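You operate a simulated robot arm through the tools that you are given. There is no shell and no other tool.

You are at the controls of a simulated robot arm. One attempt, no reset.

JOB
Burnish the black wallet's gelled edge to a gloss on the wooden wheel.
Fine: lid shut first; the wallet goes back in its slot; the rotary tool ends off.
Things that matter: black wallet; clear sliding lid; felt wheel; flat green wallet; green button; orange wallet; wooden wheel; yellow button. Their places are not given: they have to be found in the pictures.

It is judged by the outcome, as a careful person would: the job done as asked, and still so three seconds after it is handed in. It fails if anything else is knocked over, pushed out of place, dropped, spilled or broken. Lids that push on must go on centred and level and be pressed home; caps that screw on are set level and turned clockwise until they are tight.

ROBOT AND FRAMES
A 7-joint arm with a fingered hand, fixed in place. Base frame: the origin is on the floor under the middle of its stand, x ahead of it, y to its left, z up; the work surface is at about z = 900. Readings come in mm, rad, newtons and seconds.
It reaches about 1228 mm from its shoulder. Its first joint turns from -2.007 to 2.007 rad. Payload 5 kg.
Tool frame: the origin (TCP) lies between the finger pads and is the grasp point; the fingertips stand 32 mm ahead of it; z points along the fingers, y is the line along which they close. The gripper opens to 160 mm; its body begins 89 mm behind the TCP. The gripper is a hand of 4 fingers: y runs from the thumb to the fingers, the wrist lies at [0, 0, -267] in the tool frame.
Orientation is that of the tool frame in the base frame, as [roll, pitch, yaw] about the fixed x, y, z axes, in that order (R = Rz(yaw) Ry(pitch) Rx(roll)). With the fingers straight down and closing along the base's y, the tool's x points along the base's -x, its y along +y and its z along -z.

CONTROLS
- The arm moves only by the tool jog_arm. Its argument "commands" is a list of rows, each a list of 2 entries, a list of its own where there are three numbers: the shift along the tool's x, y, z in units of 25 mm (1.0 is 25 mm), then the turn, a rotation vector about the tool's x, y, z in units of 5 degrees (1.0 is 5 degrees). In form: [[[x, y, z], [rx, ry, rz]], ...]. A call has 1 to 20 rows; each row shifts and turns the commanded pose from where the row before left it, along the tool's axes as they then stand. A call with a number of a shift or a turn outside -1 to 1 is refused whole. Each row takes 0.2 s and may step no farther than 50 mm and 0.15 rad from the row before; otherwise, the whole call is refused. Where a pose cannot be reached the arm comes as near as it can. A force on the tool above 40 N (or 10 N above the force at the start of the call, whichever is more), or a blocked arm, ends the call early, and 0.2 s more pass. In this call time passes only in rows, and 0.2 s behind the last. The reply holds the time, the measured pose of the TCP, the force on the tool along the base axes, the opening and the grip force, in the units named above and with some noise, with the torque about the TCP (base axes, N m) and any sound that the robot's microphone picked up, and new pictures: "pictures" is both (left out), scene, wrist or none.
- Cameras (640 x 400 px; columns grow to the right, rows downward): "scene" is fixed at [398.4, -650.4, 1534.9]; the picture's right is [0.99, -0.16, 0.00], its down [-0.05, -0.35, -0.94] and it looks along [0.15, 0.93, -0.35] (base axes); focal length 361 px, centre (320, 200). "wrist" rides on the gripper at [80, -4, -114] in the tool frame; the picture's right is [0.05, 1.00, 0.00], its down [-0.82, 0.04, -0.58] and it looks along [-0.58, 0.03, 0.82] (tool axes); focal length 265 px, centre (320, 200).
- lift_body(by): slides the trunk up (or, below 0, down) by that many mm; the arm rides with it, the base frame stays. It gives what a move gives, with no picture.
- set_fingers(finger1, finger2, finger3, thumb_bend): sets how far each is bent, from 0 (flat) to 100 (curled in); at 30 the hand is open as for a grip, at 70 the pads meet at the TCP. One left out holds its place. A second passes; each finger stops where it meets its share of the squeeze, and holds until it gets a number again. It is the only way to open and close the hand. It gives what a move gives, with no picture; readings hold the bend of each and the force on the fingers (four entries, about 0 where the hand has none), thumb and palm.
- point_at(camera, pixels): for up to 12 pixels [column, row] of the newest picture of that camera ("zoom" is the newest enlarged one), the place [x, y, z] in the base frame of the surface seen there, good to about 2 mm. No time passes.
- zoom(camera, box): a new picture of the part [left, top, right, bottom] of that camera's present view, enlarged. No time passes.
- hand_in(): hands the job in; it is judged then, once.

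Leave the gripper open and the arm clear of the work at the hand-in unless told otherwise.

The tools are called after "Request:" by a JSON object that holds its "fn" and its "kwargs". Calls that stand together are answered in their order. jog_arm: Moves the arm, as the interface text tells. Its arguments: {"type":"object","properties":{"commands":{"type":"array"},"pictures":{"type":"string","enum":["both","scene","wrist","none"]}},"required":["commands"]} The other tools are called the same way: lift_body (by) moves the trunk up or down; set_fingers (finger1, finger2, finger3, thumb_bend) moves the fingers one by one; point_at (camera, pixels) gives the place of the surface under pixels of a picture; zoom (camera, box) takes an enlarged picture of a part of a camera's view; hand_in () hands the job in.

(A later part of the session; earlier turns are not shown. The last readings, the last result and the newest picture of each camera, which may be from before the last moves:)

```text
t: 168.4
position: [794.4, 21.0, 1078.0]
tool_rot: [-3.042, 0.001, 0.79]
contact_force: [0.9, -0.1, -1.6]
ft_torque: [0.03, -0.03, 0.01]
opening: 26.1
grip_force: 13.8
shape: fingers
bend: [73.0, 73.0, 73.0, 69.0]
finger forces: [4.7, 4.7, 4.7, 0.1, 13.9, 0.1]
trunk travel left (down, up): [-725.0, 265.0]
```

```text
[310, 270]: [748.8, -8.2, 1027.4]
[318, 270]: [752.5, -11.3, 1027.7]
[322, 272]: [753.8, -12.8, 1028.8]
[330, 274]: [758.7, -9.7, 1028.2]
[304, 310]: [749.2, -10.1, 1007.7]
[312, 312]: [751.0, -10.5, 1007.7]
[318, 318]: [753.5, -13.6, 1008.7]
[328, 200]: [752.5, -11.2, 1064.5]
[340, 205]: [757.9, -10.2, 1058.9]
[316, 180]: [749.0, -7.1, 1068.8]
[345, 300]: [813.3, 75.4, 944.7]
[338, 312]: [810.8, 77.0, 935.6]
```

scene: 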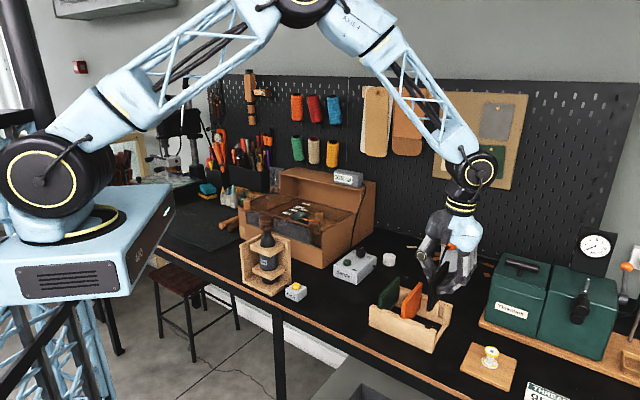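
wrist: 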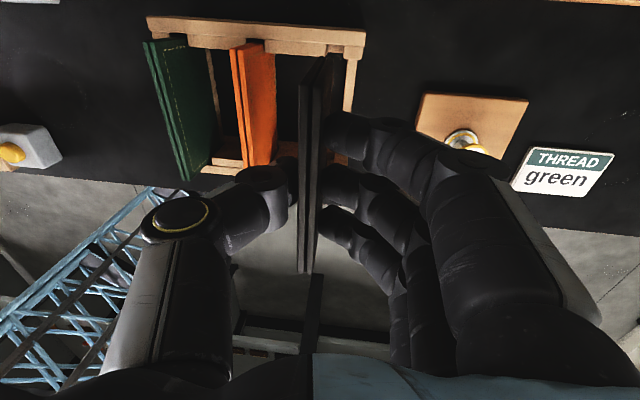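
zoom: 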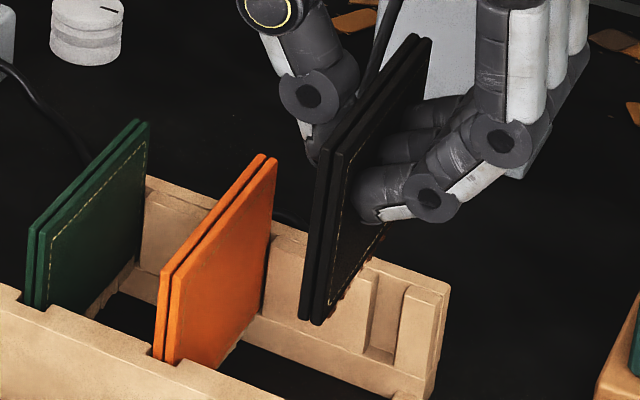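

Both cameras agree the wallet is within about 0.5 mm of the slot's centre across, with 2–4 mm to spare lengthwise. I'll go down 40 mm, just short of the rack walls, with a 1 mm shift to centre it lengthwise.

Request:
{"fn": "jog_arm", "kwargs": {"commands": [[[0.04, 0.08, 0.796], [0, 0, 0]], [[0, 0.08, 0.796], [0, 0, 0]]], "pictures": "both"}}

Request:
{"fn": "zoom", "kwargs": {"camera": "scene", "box": [405, 270, 460, 340]}}

Request:
{"fn": "zoom", "kwargs": {"camera": "wrist", "box": [280, 20, 380, 120]}}

```text
t: 169.0
position: [795.2, 23.8, 1037.1]
tool_rot: [-3.042, -0.001, 0.788]
contact_force: [0.4, -0.1, -0.9]
ft_torque: [0.03, 0.02, 0.01]
opening: 25.8
grip_force: 13.9
shape: fingers
bend: [73.0, 73.0, 73.0, 69.0]
finger forces: [4.7, 4.6, 4.7, 0.0, 13.9, 0.0]
trunk travel left (down, up): [-725.0, 265.0]
```

scene: 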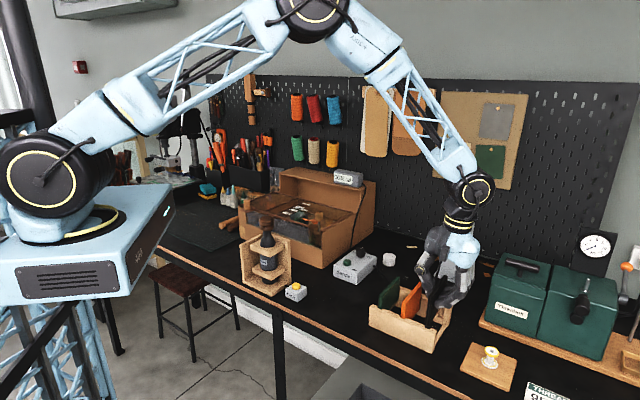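
wrist: 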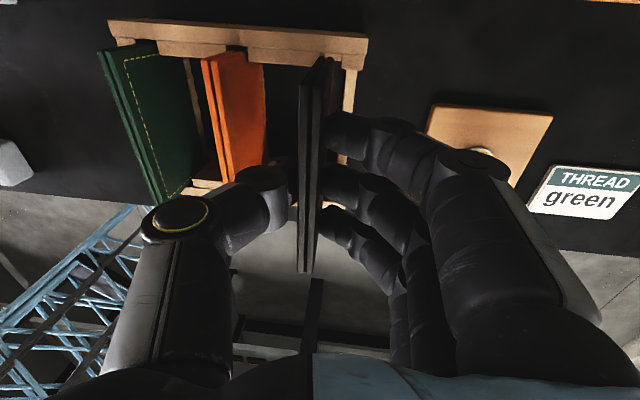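

```text
5.71 times, centred on (432, 305) of scene
```

zoom: 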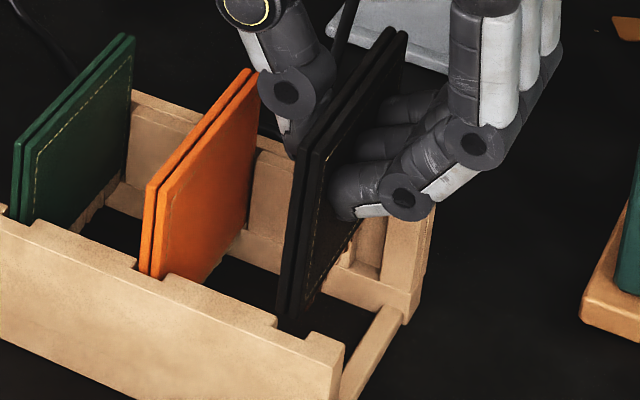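

```text
4.00 times, centred on (330, 70) of wrist
```

zoom: 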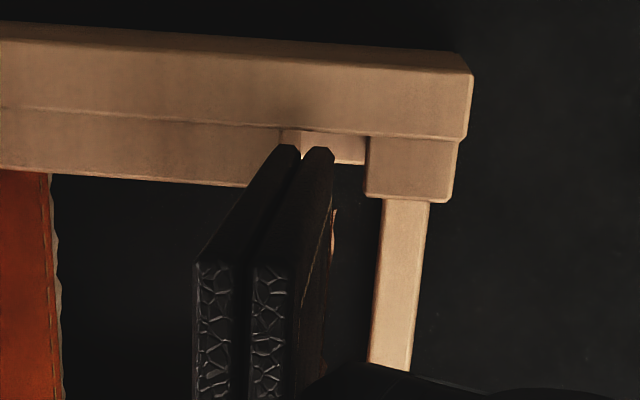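

In the wrist view the wallet's lower back corner looks slightly left of the slot's middle. I'll measure the slot edges and the wallet corner with the same camera.

Request:
{"fn": "point_at", "kwargs": {"camera": "wrist", "pixels": [[316, 52], [318, 55], [319, 53], [343, 57], [344, 62], [343, 65], [321, 58], [329, 58], [332, 60], [318, 62], [335, 56], [338, 57]]}}

Request:
{"fn": "zoom", "kwargs": {"camera": "wrist", "box": [305, 40, 355, 80]}}

```text
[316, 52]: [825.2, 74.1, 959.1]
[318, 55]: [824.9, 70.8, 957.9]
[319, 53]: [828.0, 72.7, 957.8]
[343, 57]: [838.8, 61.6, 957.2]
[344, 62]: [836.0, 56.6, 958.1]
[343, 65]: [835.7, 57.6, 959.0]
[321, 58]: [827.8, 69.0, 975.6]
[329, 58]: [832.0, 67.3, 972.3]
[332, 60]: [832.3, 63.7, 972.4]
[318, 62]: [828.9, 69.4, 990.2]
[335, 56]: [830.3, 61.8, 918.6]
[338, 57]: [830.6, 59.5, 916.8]
```

```text
10.00 times, centred on (330, 60) of wrist
```

zoom: 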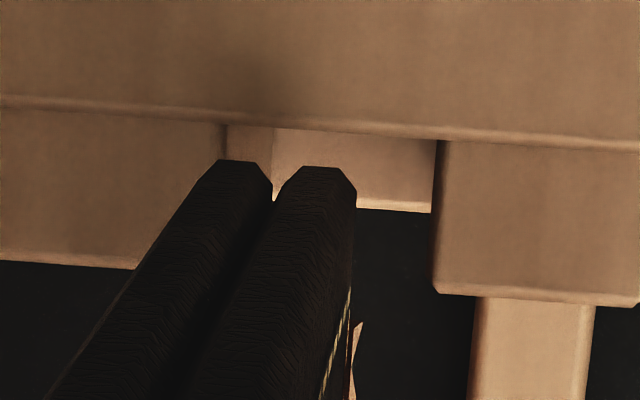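

The slot spans n≈534.5–549 here and the wallet sits about 1.5–2 mm toward the inner side. I'll shift it 1.8 mm outward, then start lowering in 5 mm steps, watching the force.

Request:
{"fn": "jog_arm", "kwargs": {"commands": [[[0, 0.072, -0.007], [0, 0, 0]], [[0, 0.012, 0.119], [0, 0, 0]]], "pictures": "both"}}

Request:
{"fn": "zoom", "kwargs": {"camera": "scene", "box": [412, 300, 446, 335]}}

Request:
{"fn": "zoom", "kwargs": {"camera": "wrist", "box": [305, 40, 355, 80]}}

```text
t: 169.6
position: [796.5, 22.0, 1033.9]
tool_rot: [-3.041, 0.001, 0.788]
contact_force: [0.1, 0.1, -0.6]
ft_torque: [0.02, 0.01, 0.01]
opening: 25.9
grip_force: 14.1
shape: fingers
bend: [73.0, 73.0, 73.0, 69.0]
finger forces: [4.6, 4.6, 4.8, 0.1, 13.8, 0.0]
trunk travel left (down, up): [-725.0, 265.0]
```

scene: 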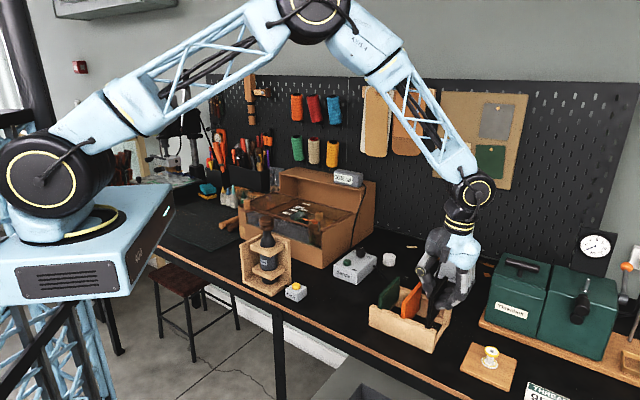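
wrist: 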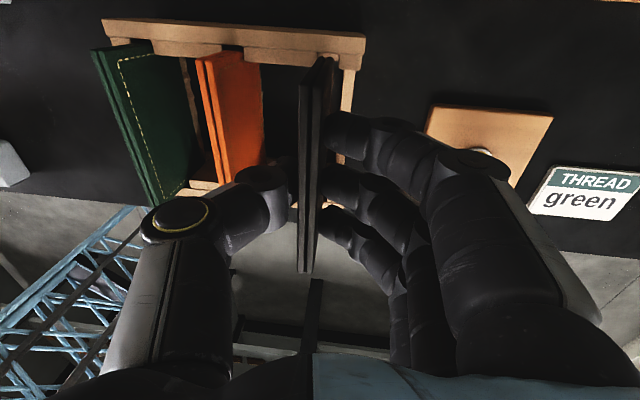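

```text
11.43 times, centred on (429, 318) of scene
```

zoom: 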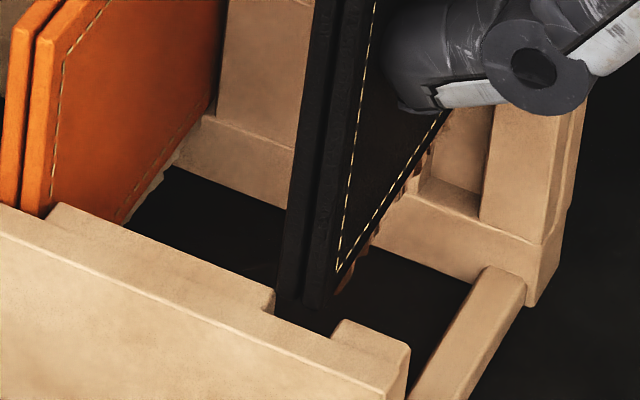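

```text
10.00 times, centred on (330, 60) of wrist
```

zoom: 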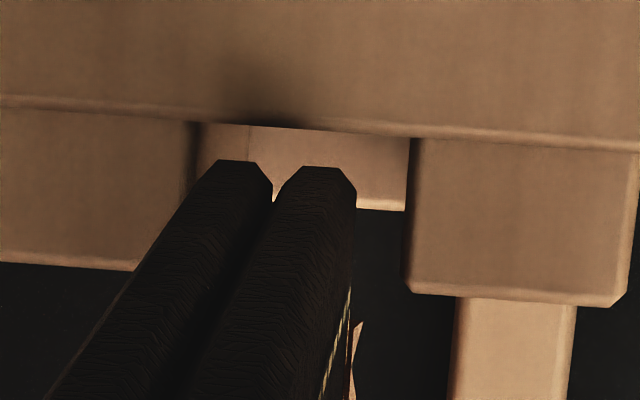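

The front end is centred in its notch and the back is within 1 mm. I'll add 0.4 mm and lower 10 mm more into the slots.

Request:
{"fn": "jog_arm", "kwargs": {"commands": [[[0, 0.028, 0.117], [0, 0, 0]], [[0, 0.012, 0.119], [0, 0, 0]], [[0, 0.012, 0.119], [0, 0, 0]]], "pictures": "both"}}

Request:
{"fn": "zoom", "kwargs": {"camera": "scene", "box": [412, 300, 446, 335]}}

Request:
{"fn": "zoom", "kwargs": {"camera": "wrist", "box": [305, 40, 355, 80]}}

```text
t: 170.4
position: [796.1, 20.5, 1024.2]
tool_rot: [-3.043, 0.002, 0.789]
contact_force: [0.4, -0.4, -0.3]
ft_torque: [0.02, 0.01, -0.06]
opening: 25.9
grip_force: 14.0
shape: fingers
bend: [73.0, 73.0, 73.0, 69.0]
finger forces: [4.5, 4.6, 4.6, 0.0, 13.9, 0.1]
trunk travel left (down, up): [-725.0, 265.0]
```

scene: 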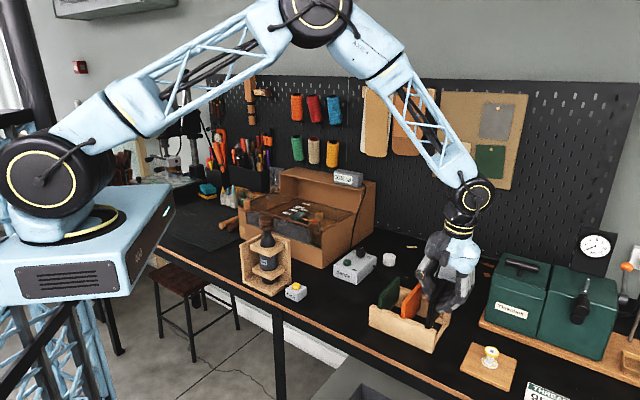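
wrist: 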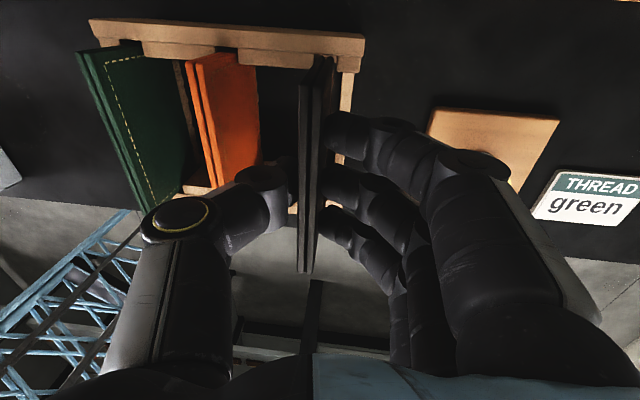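

```text
11.43 times, centred on (429, 318) of scene
```

zoom: 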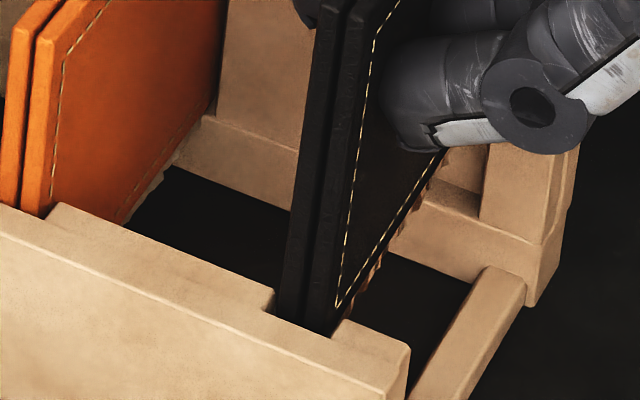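

```text
10.00 times, centred on (330, 60) of wrist
```

zoom: 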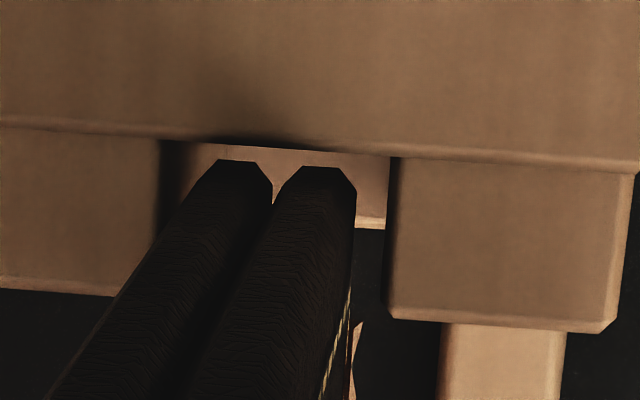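

The wallet is entering both slots with no contact force, and the front is slightly nearer its inner side. I'll shift 0.4 mm outward and lower 12 mm.

Request:
{"fn": "jog_arm", "kwargs": {"commands": [[[0, 0.032, 0.158], [0, 0, 0]], [[0, 0.016, 0.16], [0, 0, 0]], [[0, 0.016, 0.16], [0, 0, 0]]], "pictures": "scene"}}

Request:
{"fn": "zoom", "kwargs": {"camera": "scene", "box": [412, 300, 446, 335]}}

```text
t: 171.2
position: [796.1, 21.2, 1011.9]
tool_rot: [-3.043, 0.0, 0.788]
contact_force: [0.2, 0.6, 0.4]
ft_torque: [-0.02, -0.04, 0.03]
opening: 25.8
grip_force: 14.1
shape: fingers
bend: [73.0, 73.0, 73.0, 69.0]
finger forces: [4.6, 4.6, 4.8, 0.1, 14.0, 0.1]
trunk travel left (down, up): [-725.0, 265.0]
```

scene: 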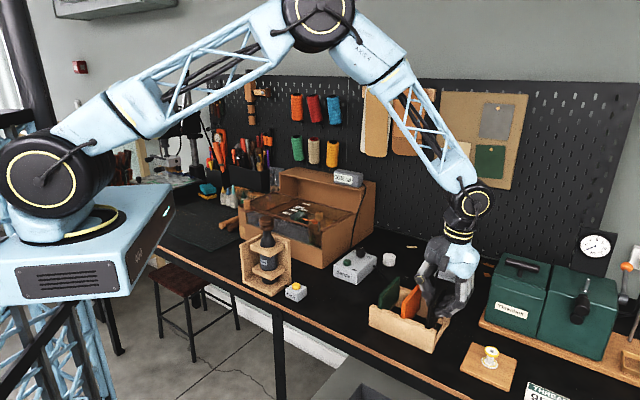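

```text
11.43 times, centred on (429, 318) of scene
```

zoom: 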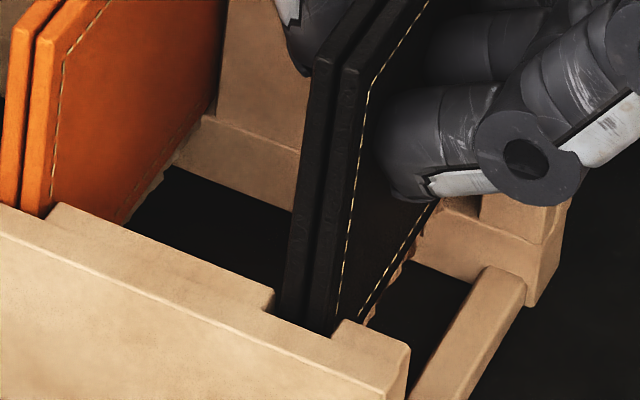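

It's going in cleanly with no force. I'll continue down in 4 mm steps toward the ledge, expected at TCP z≈995.

Request:
{"fn": "jog_arm", "kwargs": {"commands": [[[0, 0.016, 0.16], [0, 0, 0]], [[0, 0.016, 0.16], [0, 0, 0]]], "pictures": "none"}}

Request:
{"fn": "jog_arm", "kwargs": {"commands": [[[0, 0.012, 0.12], [0, 0, 0]], [[0, 0.012, 0.12], [0, 0, 0]]], "pictures": "none"}}

```text
t: 171.8
position: [796.1, 21.1, 1005.7]
tool_rot: [-3.042, 0.0, 0.788]
contact_force: [-0.2, -0.1, -0.8]
ft_torque: [-0.01, -0.02, 0.0]
opening: 25.9
grip_force: 13.8
shape: fingers
bend: [73.0, 73.0, 73.0, 69.0]
finger forces: [4.6, 4.7, 4.7, 0.0, 13.9, 0.0]
trunk travel left (down, up): [-725.0, 265.0]
```

```text
t: 172.4
position: [795.2, 20.2, 997.7]
tool_rot: [-3.043, -0.001, 0.787]
contact_force: [0.0, 0.8, 0.2]
ft_torque: [-0.06, 0.02, -0.03]
opening: 25.7
grip_force: 13.8
shape: fingers
bend: [73.0, 73.0, 73.0, 69.0]
finger forces: [4.6, 4.7, 4.7, 0.0, 13.9, 0.1]
trunk travel left (down, up): [-725.0, 265.0]
```

Still free at z≈998. I'll take 1.5 mm steps to find the ledge.

Request:
{"fn": "jog_arm", "kwargs": {"commands": [[[0, 0.006, 0.06], [0, 0, 0]], [[0, 0.006, 0.06], [0, 0, 0]]], "pictures": "none"}}

Request:
{"fn": "jog_arm", "kwargs": {"commands": [[[0, 0.006, 0.06], [0, 0, 0]]], "pictures": "both"}}

Request:
{"fn": "zoom", "kwargs": {"camera": "scene", "box": [405, 270, 460, 340]}}

```text
t: 173.0
position: [795.6, 20.6, 994.7]
tool_rot: [-3.044, 0.002, 0.788]
contact_force: [1.2, 0.0, 0.0]
ft_torque: [0.02, 0.02, -0.01]
opening: 25.8
grip_force: 14.0
shape: fingers
bend: [73.0, 73.0, 73.0, 69.0]
finger forces: [4.6, 4.6, 4.6, 0.0, 14.1, 0.0]
trunk travel left (down, up): [-725.0, 265.0]
```

```text
t: 173.4
position: [795.7, 21.0, 994.0]
tool_rot: [-3.043, 0.001, 0.789]
contact_force: [0.5, 0.0, -0.4]
ft_torque: [0.02, 0.02, -0.01]
opening: 25.6
grip_force: 13.5
shape: fingers
bend: [73.0, 73.0, 73.0, 69.0]
finger forces: [4.6, 4.6, 4.6, 0.0, 13.9, 0.0]
trunk travel left (down, up): [-725.0, 265.0]
```

scene: 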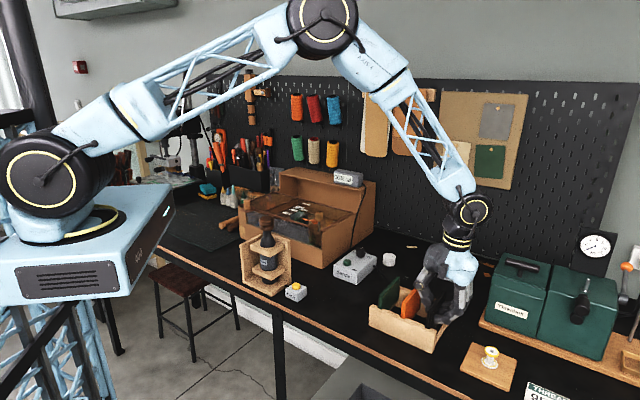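
wrist: 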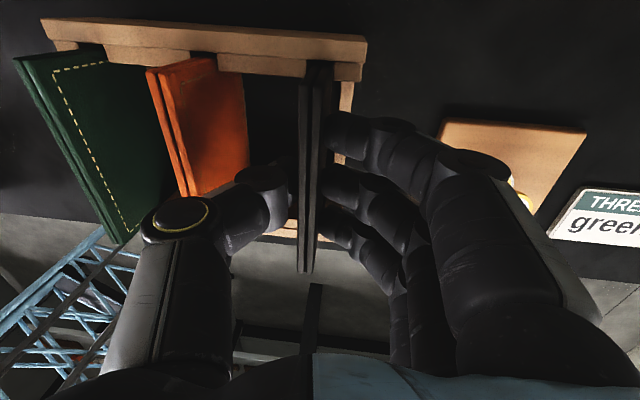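

```text
5.71 times, centred on (432, 305) of scene
```

zoom: 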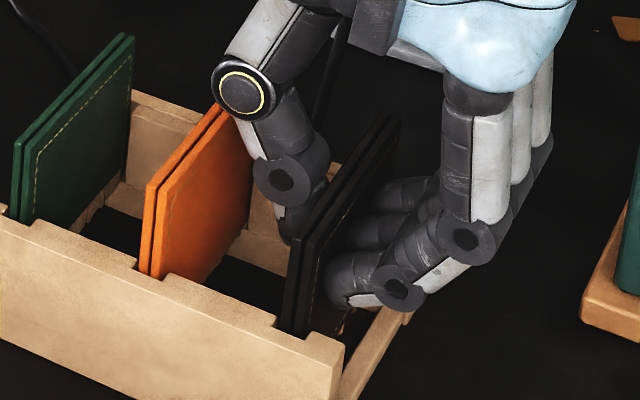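

I'll check the black wallet's top height against the orange one to see how far it still is from seating.

Request:
{"fn": "point_at", "kwargs": {"camera": "wrist", "pixels": [[307, 110], [316, 110], [306, 150], [315, 150], [304, 200], [313, 200], [304, 240], [312, 240], [168, 120], [180, 120], [160, 90], [195, 180]]}}

```text
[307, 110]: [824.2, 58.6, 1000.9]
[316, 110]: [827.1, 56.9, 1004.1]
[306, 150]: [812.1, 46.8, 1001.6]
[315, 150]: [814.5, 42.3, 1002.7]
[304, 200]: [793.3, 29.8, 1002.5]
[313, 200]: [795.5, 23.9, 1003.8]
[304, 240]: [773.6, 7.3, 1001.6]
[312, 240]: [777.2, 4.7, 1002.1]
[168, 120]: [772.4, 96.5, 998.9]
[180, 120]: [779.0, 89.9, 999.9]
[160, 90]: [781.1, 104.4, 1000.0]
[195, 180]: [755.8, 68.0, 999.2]
```

The black wallet's top is about 1002.4 and the orange one's about 999.8, so roughly 2 mm remain. I'll lower in 1 mm steps.

Request:
{"fn": "jog_arm", "kwargs": {"commands": [[[0, 0.004, 0.04], [0, 0, 0]]], "pictures": "none"}}

Request:
{"fn": "jog_arm", "kwargs": {"commands": [[[0, 0.004, 0.04], [0, 0, 0]]], "pictures": "none"}}

Request:
{"fn": "jog_arm", "kwargs": {"commands": [[[0, 0.003, 0.03], [0, 0, 0]]], "pictures": "none"}}

```text
t: 173.8
position: [796.3, 20.1, 992.5]
tool_rot: [-3.041, 0.0, 0.788]
contact_force: [0.3, 0.4, -1.2]
ft_torque: [0.02, 0.01, 0.01]
opening: 26.0
grip_force: 13.8
shape: fingers
bend: [73.0, 73.0, 73.0, 69.0]
finger forces: [4.5, 4.6, 4.7, 0.1, 13.9, 0.0]
trunk travel left (down, up): [-725.0, 265.0]
```

```text
t: 174.2
position: [796.2, 20.9, 992.7]
tool_rot: [-3.041, -0.001, 0.788]
contact_force: [-0.1, 1.0, -1.5]
ft_torque: [-0.02, 0.03, 0.0]
opening: 25.8
grip_force: 13.9
shape: fingers
bend: [73.0, 73.0, 73.0, 69.0]
finger forces: [4.7, 4.6, 4.7, 0.0, 13.9, 0.1]
trunk travel left (down, up): [-725.0, 265.0]
```

```text
t: 174.6
position: [796.0, 21.4, 992.2]
tool_rot: [-3.043, -0.001, 0.788]
contact_force: [0.0, 0.2, 6.1]
ft_torque: [0.04, 0.04, 0.0]
opening: 25.7
grip_force: 14.9
shape: fingers
bend: [73.0, 73.0, 73.0, 69.0]
finger forces: [4.9, 4.8, 4.8, 0.0, 15.0, 0.0]
trunk travel left (down, up): [-725.0, 265.0]
```

Fz jumped to +6 N, so the wallet is seated on the ledge. I'll open the hand gently, keeping the thumb within its narrow gap.

Request:
{"fn": "set_fingers", "kwargs": {"finger1": 64, "finger2": 64, "finger3": 64, "thumb_bend": 64}}

Request:
{"fn": "zoom", "kwargs": {"camera": "scene", "box": [395, 260, 465, 345]}}

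Request:
{"fn": "zoom", "kwargs": {"camera": "wrist", "box": [160, 30, 420, 280]}}

```text
t: 175.6
position: [797.0, 20.1, 990.2]
tool_rot: [-3.043, 0.0, 0.789]
contact_force: [-1.4, 0.1, 0.6]
ft_torque: [0.0, 0.01, -0.02]
opening: 39.2
grip_force: 0.0
shape: fingers
bend: [64.0, 64.0, 64.0, 64.0]
finger forces: [0.0, 0.0, 0.1, 0.0, 0.0, 0.1]
trunk travel left (down, up): [-725.0, 265.0]
```

```text
4.71 times, centred on (430, 302) of scene
```

zoom: 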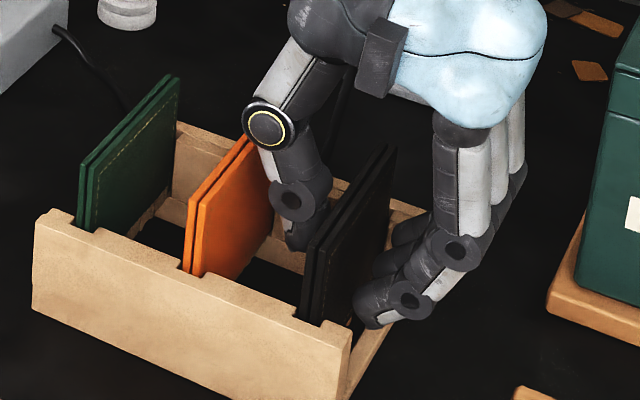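

```text
1.60 times, centred on (290, 155) of wrist
```

zoom: 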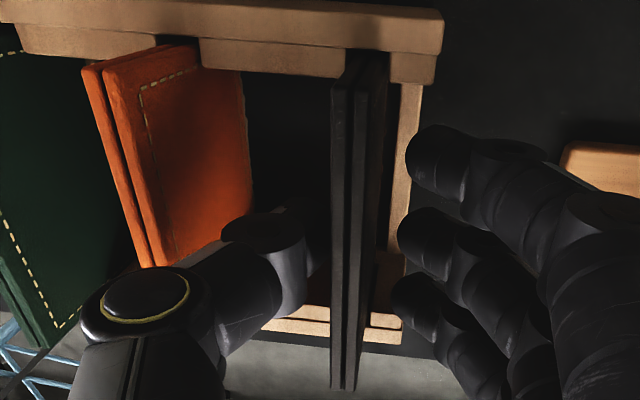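

The wallet is released and standing in its slot with zero finger force. I'll shift the hand 2.5 mm so the thumb clears the wallet more, then lift straight up.

Request:
{"fn": "jog_arm", "kwargs": {"commands": [[[0, -0.1, 0.01], [0, 0, 0]], [[0, -0.04, -0.398], [0, 0, 0]], [[0, -0.05, -0.5], [0, 0, 0]], [[0, -0.08, -0.8], [0, 0, 0]], [[0, -0.1, -0.995], [0, 0, 0]], [[0, -0.1, -0.995], [0, 0, 0]], [[0, -0.1, -0.995], [0, 0, 0]], [[0, -0.1, -0.995], [0, 0, 0]], [[0, -0.1, -0.995], [0, 0, 0]], [[0, -0.1, -0.995], [0, 0, 0]], [[0, -0.1, -0.995], [0, 0, 0]]], "pictures": "both"}}

Request:
{"fn": "zoom", "kwargs": {"camera": "scene", "box": [365, 265, 455, 355]}}

Request:
{"fn": "zoom", "kwargs": {"camera": "wrist", "box": [220, 0, 400, 150]}}

```text
t: 178.0
position: [793.3, 22.6, 1211.1]
tool_rot: [-3.043, 0.0, 0.788]
contact_force: [-0.6, 0.6, 0.3]
ft_torque: [-0.03, -0.02, 0.01]
opening: 39.0
grip_force: 0.0
shape: fingers
bend: [64.0, 64.0, 64.0, 64.0]
finger forces: [0.0, 0.1, 0.0, 0.0, 0.1, 0.1]
trunk travel left (down, up): [-725.0, 265.0]
```

scene: 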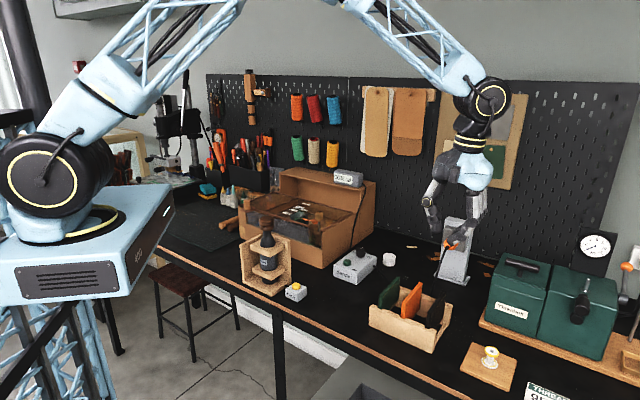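
wrist: 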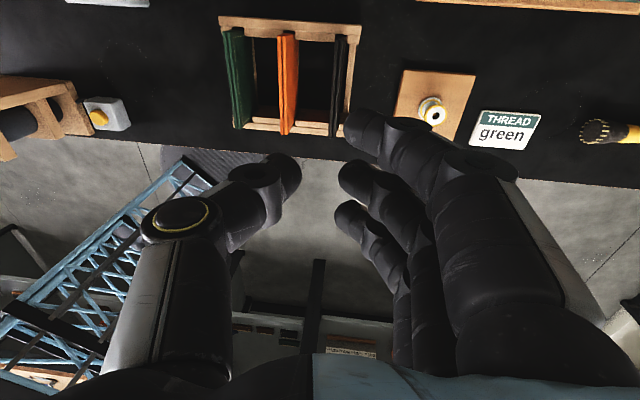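

```text
4.44 times, centred on (410, 310) of scene
```

zoom: 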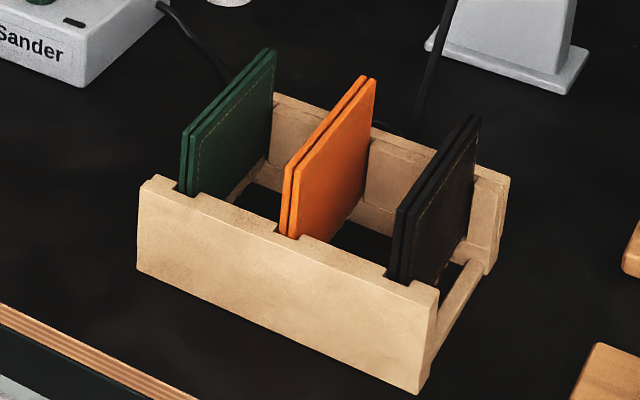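

```text
2.67 times, centred on (310, 75) of wrist
```

zoom: 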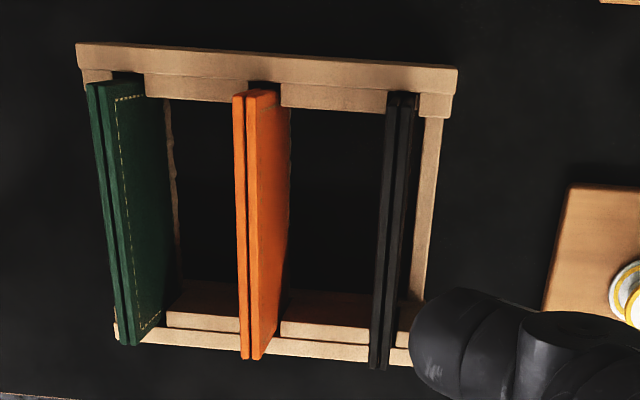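

The black wallet is back, upright in its own slot, with its neighbours untouched. Next I'll switch the rotary tool off with the same pressing pose as before, starting by turning the hand back.

Request:
{"fn": "jog_arm", "kwargs": {"commands": [[[0, 0, -0.5], [-0.57, 0, 0]], [[0, 0, -0.5], [-0.56, 0, 0]], [[0, 0, 0], [0, 0, -1]], [[0, 0, 0], [0, 0, -1]], [[0, 0, 0], [0, 0, -1]], [[0, 0, 0], [0, 0, -1]], [[0, 0, 0], [0, 0, -1]], [[0, 0, 0], [0, 0, -1]], [[0, 0, 0], [0, 0, -1]], [[0, 0, 0], [0, 0, -1]], [[0, 0, 0], [0, 0, -1]], [[0, 0, 0], [0, 0, -1]], [[0, 0, 0], [0, 0, -1]], [[0, 0, 0], [0, 0, -1]], [[0, 0, 0], [0, 0, -1]], [[0, 0, 0], [0, 0, -1]], [[0, 0, 0], [0, 0, -1]], [[0, 0, 0], [0, 0, -1]], [[0, 0, 0], [0, 0, -1]], [[0, 0, 0], [0, 0, -1]]], "pictures": "none"}}

Request:
{"fn": "jog_arm", "kwargs": {"commands": [[[0, 0, 0], [0, 0, -1]], [[0, 0, 0], [0, 0, -1]], [[0, 0, 0], [0, 0, -1]], [[0, 0, 0], [0, 0, -1]], [[0, 0, 0], [0, 0, -1]], [[0, 0, 0], [0, 0, -1]], [[0, 0, 0], [0, 0, -1]], [[0, 0, 0], [0, 0, -1]], [[0, 0, 0], [0, 0, -1]], [[0, 0, 0], [0, 0, -1]], [[0, 0, 0], [0, 0, -1]], [[0, 0, 0], [0, 0, -1]], [[0, 0, 0], [0, 0, -1]], [[0, 0, 0], [0, 0, -1]], [[0, 0, 0], [0, 0, -1]], [[0, 0, 0], [0, 0, -1]], [[0, 0, 0], [0, 0, -1]], [[0, 0, 0], [0, 0, -1]]], "pictures": "none"}}

Request:
{"fn": "set_fingers", "kwargs": {"finger1": 95, "finger2": 68, "finger3": 95, "thumb_bend": 35}}

```text
t: 182.2
position: [795.2, 21.6, 1234.3]
tool_rot: [-3.141, -0.002, 2.36]
contact_force: [-0.2, -0.3, -0.4]
ft_torque: [0.0, 0.03, -0.01]
opening: 39.1
grip_force: 0.1
shape: fingers
bend: [64.0, 64.0, 64.0, 64.0]
finger forces: [0.0, 0.0, 0.0, 0.1, 0.0, 0.0]
trunk travel left (down, up): [-725.0, 265.0]
```

```text
t: 186.0
position: [796.1, 22.0, 1234.2]
tool_rot: [3.14, 0.0, -2.349]
contact_force: [0.0, -0.3, -0.7]
ft_torque: [0.02, -0.05, -0.01]
opening: 39.3
grip_force: 0.1
shape: fingers
bend: [64.0, 64.0, 64.0, 64.0]
finger forces: [0.1, 0.1, 0.1, 0.0, 0.0, 0.0]
trunk travel left (down, up): [-725.0, 265.0]
```

```text
t: 187.0
position: [796.1, 21.2, 1234.2]
tool_rot: [3.139, -0.001, -2.353]
contact_force: [-0.8, 0.2, 0.2]
ft_torque: [-0.01, -0.04, 0.03]
opening: 67.2
grip_force: 0.0
shape: fingers
bend: [95.0, 68.0, 95.0, 35.0]
finger forces: [0.0, 0.1, 0.1, 0.1, 0.0, 0.1]
trunk travel left (down, up): [-725.0, 265.0]
```

I'm moving over the button, high, and tilting 10° as before.

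Request:
{"fn": "jog_arm", "kwargs": {"commands": [[[0.226, 0.946, 0], [0, 0, 0]], [[0.226, 0.946, 0], [0, 0, 0]], [[0.226, 0.946, 0], [0, 0, 0]], [[0.226, 0.946, 0], [0, 0, 0]], [[0.226, 0.946, 0], [0, 0, 0]], [[0.226, 0.946, 0], [0, 0, 0]], [[0.226, 0.946, 0], [0, 0, 0]], [[0.226, 0.946, 0], [0, 0, 0]], [[0.226, 0.946, 0], [0, 0, 0]], [[0.226, 0.946, 0], [0, 0, 0]], [[0.226, 0.946, 0], [0, 0, 0]], [[0.226, 0.946, 0], [0, 0, 0]], [[0.226, 0.946, 0], [0, 0, 0]], [[0.226, 0.946, 0], [0, 0, 0]], [[0.226, 0.946, 0], [0, 0, 0]], [[0, 0, 0], [-1, 0, 0]], [[0, 0, 0], [-1, 0, 0]]], "pictures": "both"}}

```text
t: 190.6
position: [484.4, 209.9, 1234.2]
tool_rot: [2.965, 0.001, -2.352]
contact_force: [0.1, -0.2, -0.7]
ft_torque: [0.02, 0.01, -0.01]
opening: 67.3
grip_force: 0.0
shape: fingers
bend: [95.0, 68.0, 95.0, 35.0]
finger forces: [0.0, 0.1, 0.1, 0.0, 0.0, 0.1]
trunk travel left (down, up): [-725.0, 265.0]
```

scene: 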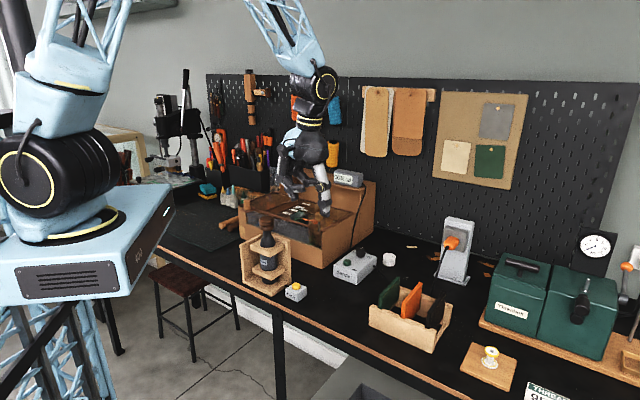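
wrist: 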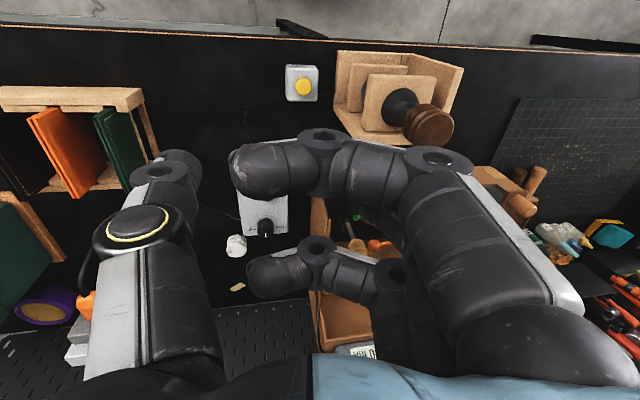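

I'm aligned as before, 1–2 mm off, which I'll correct. I'll come down 225 mm along the same vertical line.

Request:
{"fn": "jog_arm", "kwargs": {"commands": [[[-0.085, 0.03, 0], [0, 0, 0]], [[0, -0.174, 0.985], [0, 0, 0]], [[0, -0.174, 0.985], [0, 0, 0]], [[0, -0.174, 0.985], [0, 0, 0]], [[0, -0.174, 0.985], [0, 0, 0]], [[0, -0.174, 0.985], [0, 0, 0]], [[0, -0.174, 0.985], [0, 0, 0]], [[0, -0.174, 0.985], [0, 0, 0]], [[0, -0.174, 0.985], [0, 0, 0]], [[0, -0.174, 0.985], [0, 0, 0]]], "pictures": "both"}}

Request:
{"fn": "zoom", "kwargs": {"camera": "scene", "box": [240, 205, 330, 310]}}

```text
t: 192.8
position: [485.7, 213.3, 1008.5]
tool_rot: [2.964, -0.001, -2.353]
contact_force: [0.2, 0.4, -0.7]
ft_torque: [0.01, 0.02, 0.03]
opening: 67.7
grip_force: 0.0
shape: fingers
bend: [95.0, 68.0, 95.0, 35.0]
finger forces: [0.1, 0.0, 0.0, 0.0, 0.1, 0.0]
trunk travel left (down, up): [-725.0, 265.0]
```

scene: 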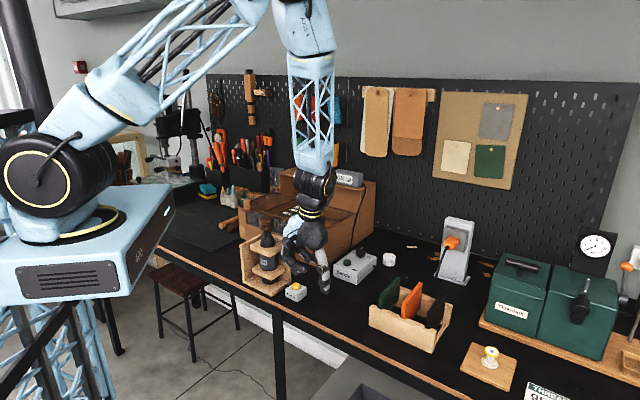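
wrist: 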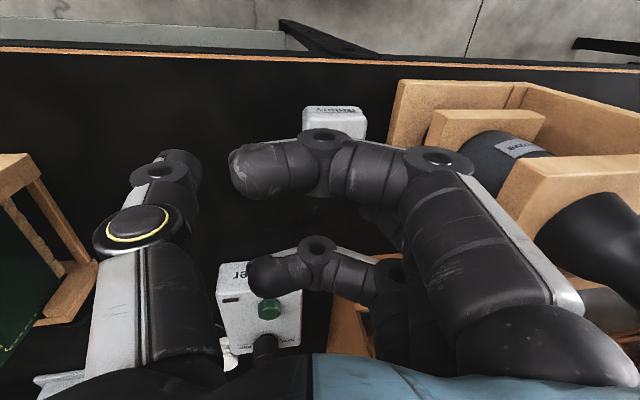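

```text
3.81 times, centred on (285, 258) of scene
```

zoom: 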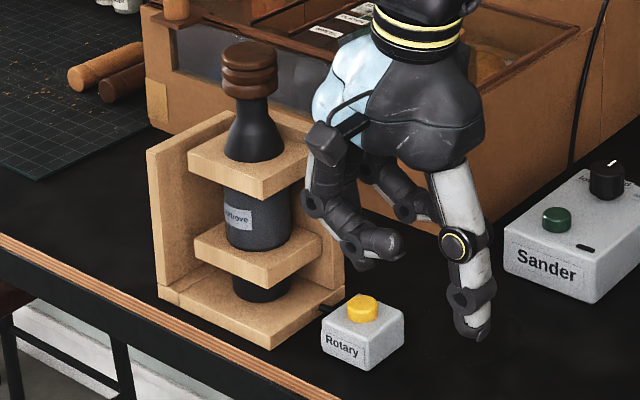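

I'll lower 28 mm to just above the button and then press in 2 mm steps.

Request:
{"fn": "jog_arm", "kwargs": {"commands": [[[0, -0.097, 0.552], [0, 0, 0]], [[0, -0.097, 0.552], [0, 0, 0]]], "pictures": "none"}}

Request:
{"fn": "zoom", "kwargs": {"camera": "scene", "box": [275, 260, 320, 305]}}

```text
t: 193.4
position: [484.3, 214.8, 980.8]
tool_rot: [2.965, 0.0, -2.352]
contact_force: [-1.0, 0.3, -0.2]
ft_torque: [0.01, 0.03, -0.02]
opening: 67.6
grip_force: 0.1
shape: fingers
bend: [95.0, 68.0, 95.0, 35.0]
finger forces: [0.0, 0.0, 0.1, 0.0, 0.0, 0.0]
trunk travel left (down, up): [-725.0, 265.0]
```

```text
8.89 times, centred on (298, 282) of scene
```

zoom: 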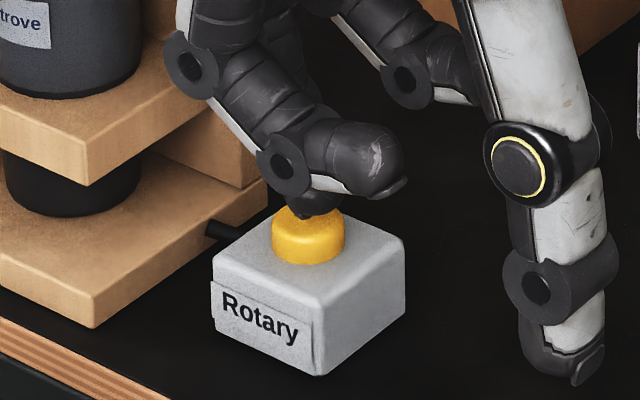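

Finger 2's tip is above the button. I'll press in small steps until the click.

Request:
{"fn": "jog_arm", "kwargs": {"commands": [[[0, -0.014, 0.079], [0, 0, 0]], [[0, -0.014, 0.079], [0, 0, 0]], [[0, -0.014, 0.079], [0, 0, 0]], [[0, -0.014, 0.079], [0, 0, 0]]], "pictures": "none"}}

```text
t: 194.4
position: [485.3, 213.2, 973.7]
tool_rot: [2.966, 0.001, -2.353]
contact_force: [0.7, 1.0, 0.5]
ft_torque: [0.03, 0.01, -0.02]
opening: 67.6
grip_force: 0.2
shape: fingers
bend: [95.0, 68.0, 95.0, 35.0]
finger forces: [0.1, 0.2, 0.0, 0.0, 0.0, 0.1]
trunk travel left (down, up): [-725.0, 265.0]
```

Request:
{"fn": "jog_arm", "kwargs": {"commands": [[[0, -0.007, 0.04], [0, 0, 0]], [[0, -0.007, 0.04], [0, 0, 0]]], "pictures": "none"}}

```text
t: 195.0
position: [485.0, 212.8, 971.7]
tool_rot: [2.966, 0.0, -2.353]
contact_force: [-0.9, 0.3, 2.3]
ft_torque: [0.01, 0.01, 0.01]
opening: 67.7
grip_force: 0.9
shape: fingers
bend: [95.0, 68.0, 95.0, 35.0]
finger forces: [0.0, 1.8, 0.0, 0.1, 0.1, 0.1]
trunk travel left (down, up): [-725.0, 265.0]
```

Contact is at 1.8 N with no click yet. I'll press 1 mm at a time.

Request:
{"fn": "jog_arm", "kwargs": {"commands": [[[0, -0.007, 0.04], [0, 0, 0]]], "pictures": "none"}}

```text
t: 195.4
position: [484.9, 213.4, 971.0]
tool_rot: [2.964, 0.0, -2.352]
contact_force: [0.2, 0.2, 4.3]
ft_torque: [0.09, 0.02, 0.0]
opening: 67.2
grip_force: 1.8
shape: fingers
bend: [95.0, 68.0, 95.0, 35.0]
finger forces: [0.0, 3.9, 0.0, 0.0, 0.0, 0.0]
trunk travel left (down, up): [-725.0, 265.0]
```

Request:
{"fn": "jog_arm", "kwargs": {"commands": [[[0, -0.007, 0.04], [0, 0, 0]]], "pictures": "scene"}}

Request:
{"fn": "zoom", "kwargs": {"camera": "scene", "box": [275, 260, 320, 305]}}

```text
t: 195.8
position: [484.3, 213.5, 970.0]
tool_rot: [2.964, 0.001, -2.352]
contact_force: [-0.4, 0.7, 8.2]
ft_torque: [0.14, 0.1, -0.01]
opening: 67.5
grip_force: 4.1
shape: fingers
bend: [95.0, 69.0, 95.0, 35.0]
finger forces: [0.1, 8.0, 0.0, 0.0, 0.1, 0.0]
trunk travel left (down, up): [-725.0, 265.0]
```

scene: 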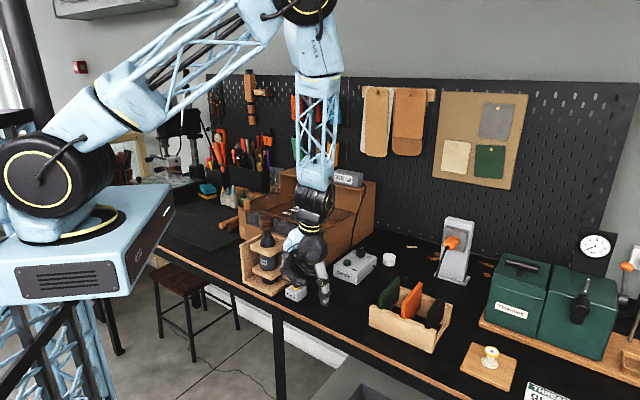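

```text
8.89 times, centred on (298, 282) of scene
```

zoom: 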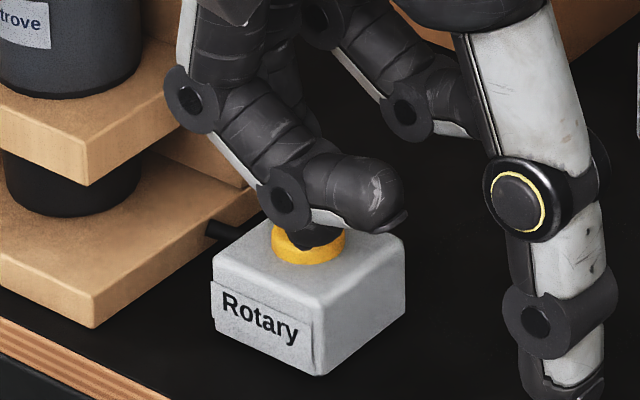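

It's at 8 N with the button pushed in but no click reported. I'll release and look at the button's height.

Request:
{"fn": "jog_arm", "kwargs": {"commands": [[[0, 0.087, -0.49], [0, 0, 0]], [[0, 0.174, -0.985], [0, 0, 0]]], "pictures": "both"}}

Request:
{"fn": "point_at", "kwargs": {"camera": "scene", "pixels": [[296, 284], [297, 285], [295, 285], [296, 286], [296, 285], [297, 286]]}}

Request:
{"fn": "zoom", "kwargs": {"camera": "scene", "box": [280, 265, 315, 305]}}

Request:
{"fn": "zoom", "kwargs": {"camera": "scene", "box": [252, 210, 282, 238]}}

```text
t: 196.4
position: [484.5, 211.4, 1007.2]
tool_rot: [2.963, 0.0, -2.352]
contact_force: [0.1, 0.0, -1.0]
ft_torque: [0.0, 0.0, -0.02]
opening: 67.5
grip_force: 0.1
shape: fingers
bend: [95.0, 68.0, 95.0, 35.0]
finger forces: [0.0, 0.0, 0.0, 0.0, 0.0, 0.0]
trunk travel left (down, up): [-725.0, 265.0]
```

scene: 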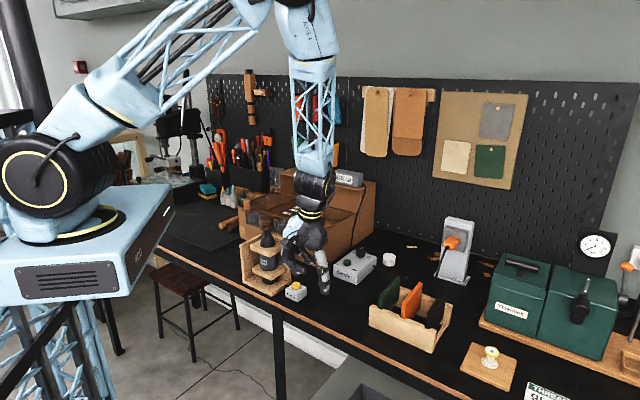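
wrist: 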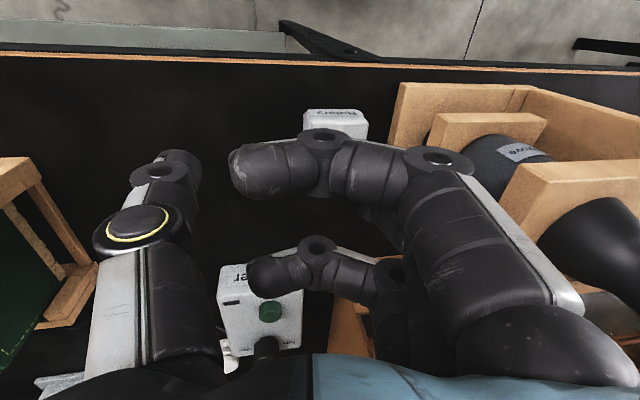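

```text
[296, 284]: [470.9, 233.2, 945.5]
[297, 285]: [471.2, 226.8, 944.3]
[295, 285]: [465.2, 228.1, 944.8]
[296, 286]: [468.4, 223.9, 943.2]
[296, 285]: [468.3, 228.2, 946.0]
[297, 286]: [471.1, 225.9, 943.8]
```

```text
10.00 times, centred on (298, 285) of scene
```

zoom: 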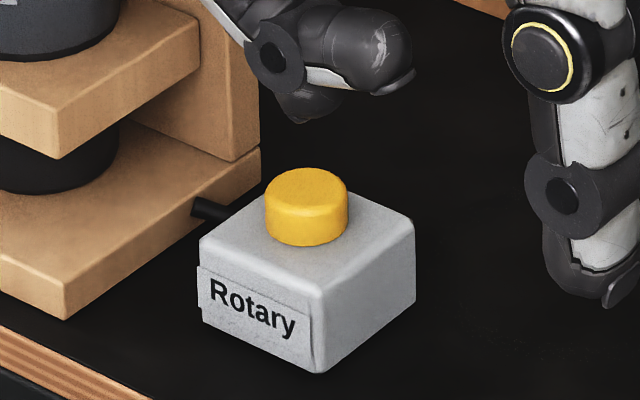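

```text
14.29 times, centred on (267, 224) of scene
```

zoom: 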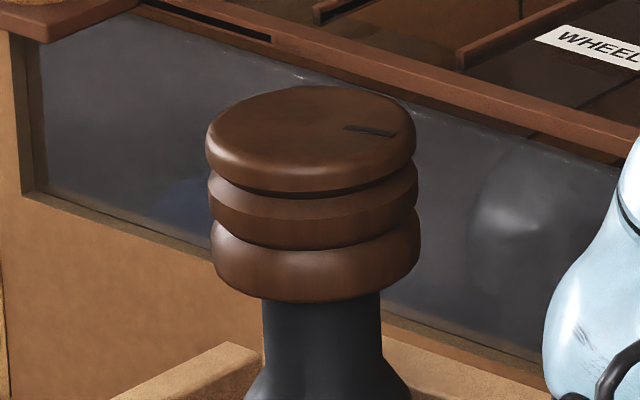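

The button top now reads about 945, popped up from 942.5, and the wheel's mark stands at a new angle as if it has stopped. I'll rise to the reference height and confirm both again.

Request:
{"fn": "jog_arm", "kwargs": {"commands": [[[0, 0.174, -0.985], [0, 0, 0]], [[0, 0.174, -0.985], [0, 0, 0]], [[0, 0.174, -0.985], [0, 0, 0]], [[0, 0.05, -0.27], [0, 0, 0]]], "pictures": "both"}}

Request:
{"fn": "point_at", "kwargs": {"camera": "wrist", "pixels": [[318, 115], [316, 113], [320, 113], [318, 110], [318, 117], [314, 115], [320, 116], [304, 100]]}}

Request:
{"fn": "zoom", "kwargs": {"camera": "scene", "box": [252, 210, 282, 238]}}

Request:
{"fn": "zoom", "kwargs": {"camera": "wrist", "box": [285, 75, 355, 135]}}

```text
t: 197.4
position: [485.0, 212.7, 1089.1]
tool_rot: [2.967, -0.002, -2.352]
contact_force: [-0.6, 0.4, -0.1]
ft_torque: [0.01, 0.01, -0.02]
opening: 67.3
grip_force: 0.1
shape: fingers
bend: [95.0, 68.0, 95.0, 35.0]
finger forces: [0.0, 0.0, 0.0, 0.0, 0.0, 0.0]
trunk travel left (down, up): [-725.0, 265.0]
```

scene: 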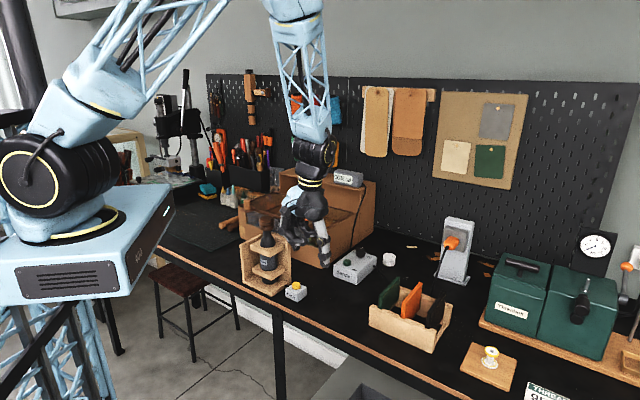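
wrist: 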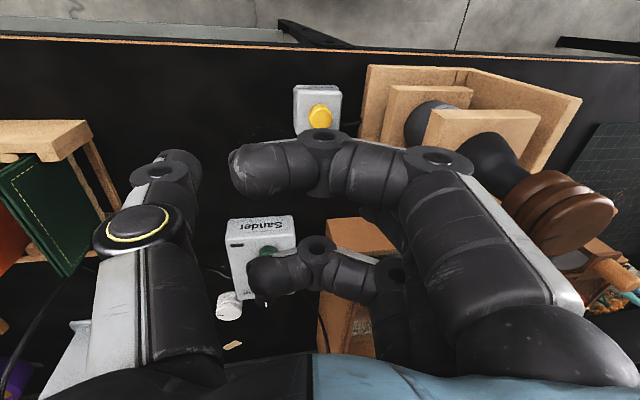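

```text
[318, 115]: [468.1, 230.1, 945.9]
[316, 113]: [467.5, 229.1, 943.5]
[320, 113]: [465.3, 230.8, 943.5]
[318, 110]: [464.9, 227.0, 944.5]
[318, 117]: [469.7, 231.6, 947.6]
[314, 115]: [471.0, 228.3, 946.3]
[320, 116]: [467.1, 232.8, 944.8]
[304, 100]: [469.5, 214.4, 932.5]
```

```text
14.29 times, centred on (267, 224) of scene
```

zoom: 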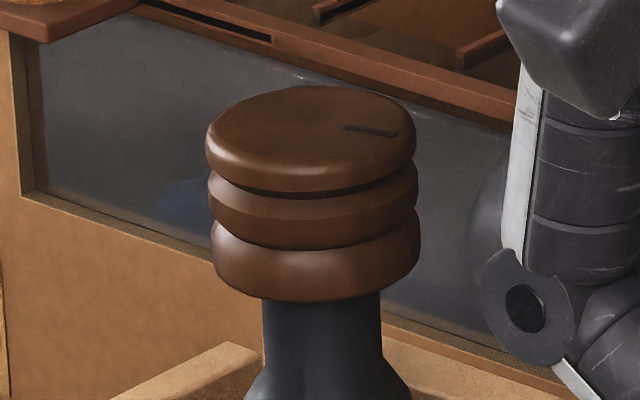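

```text
6.67 times, centred on (320, 105) of wrist
```

zoom: 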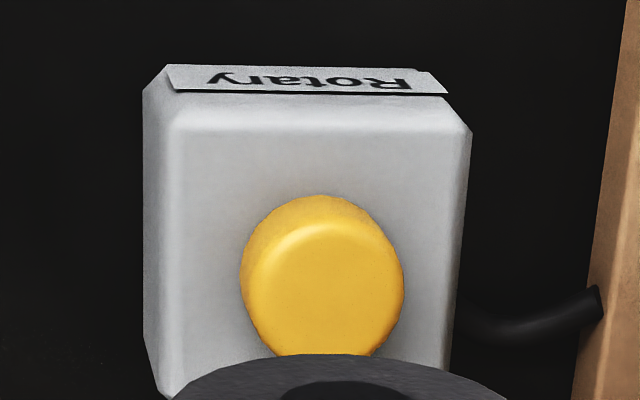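

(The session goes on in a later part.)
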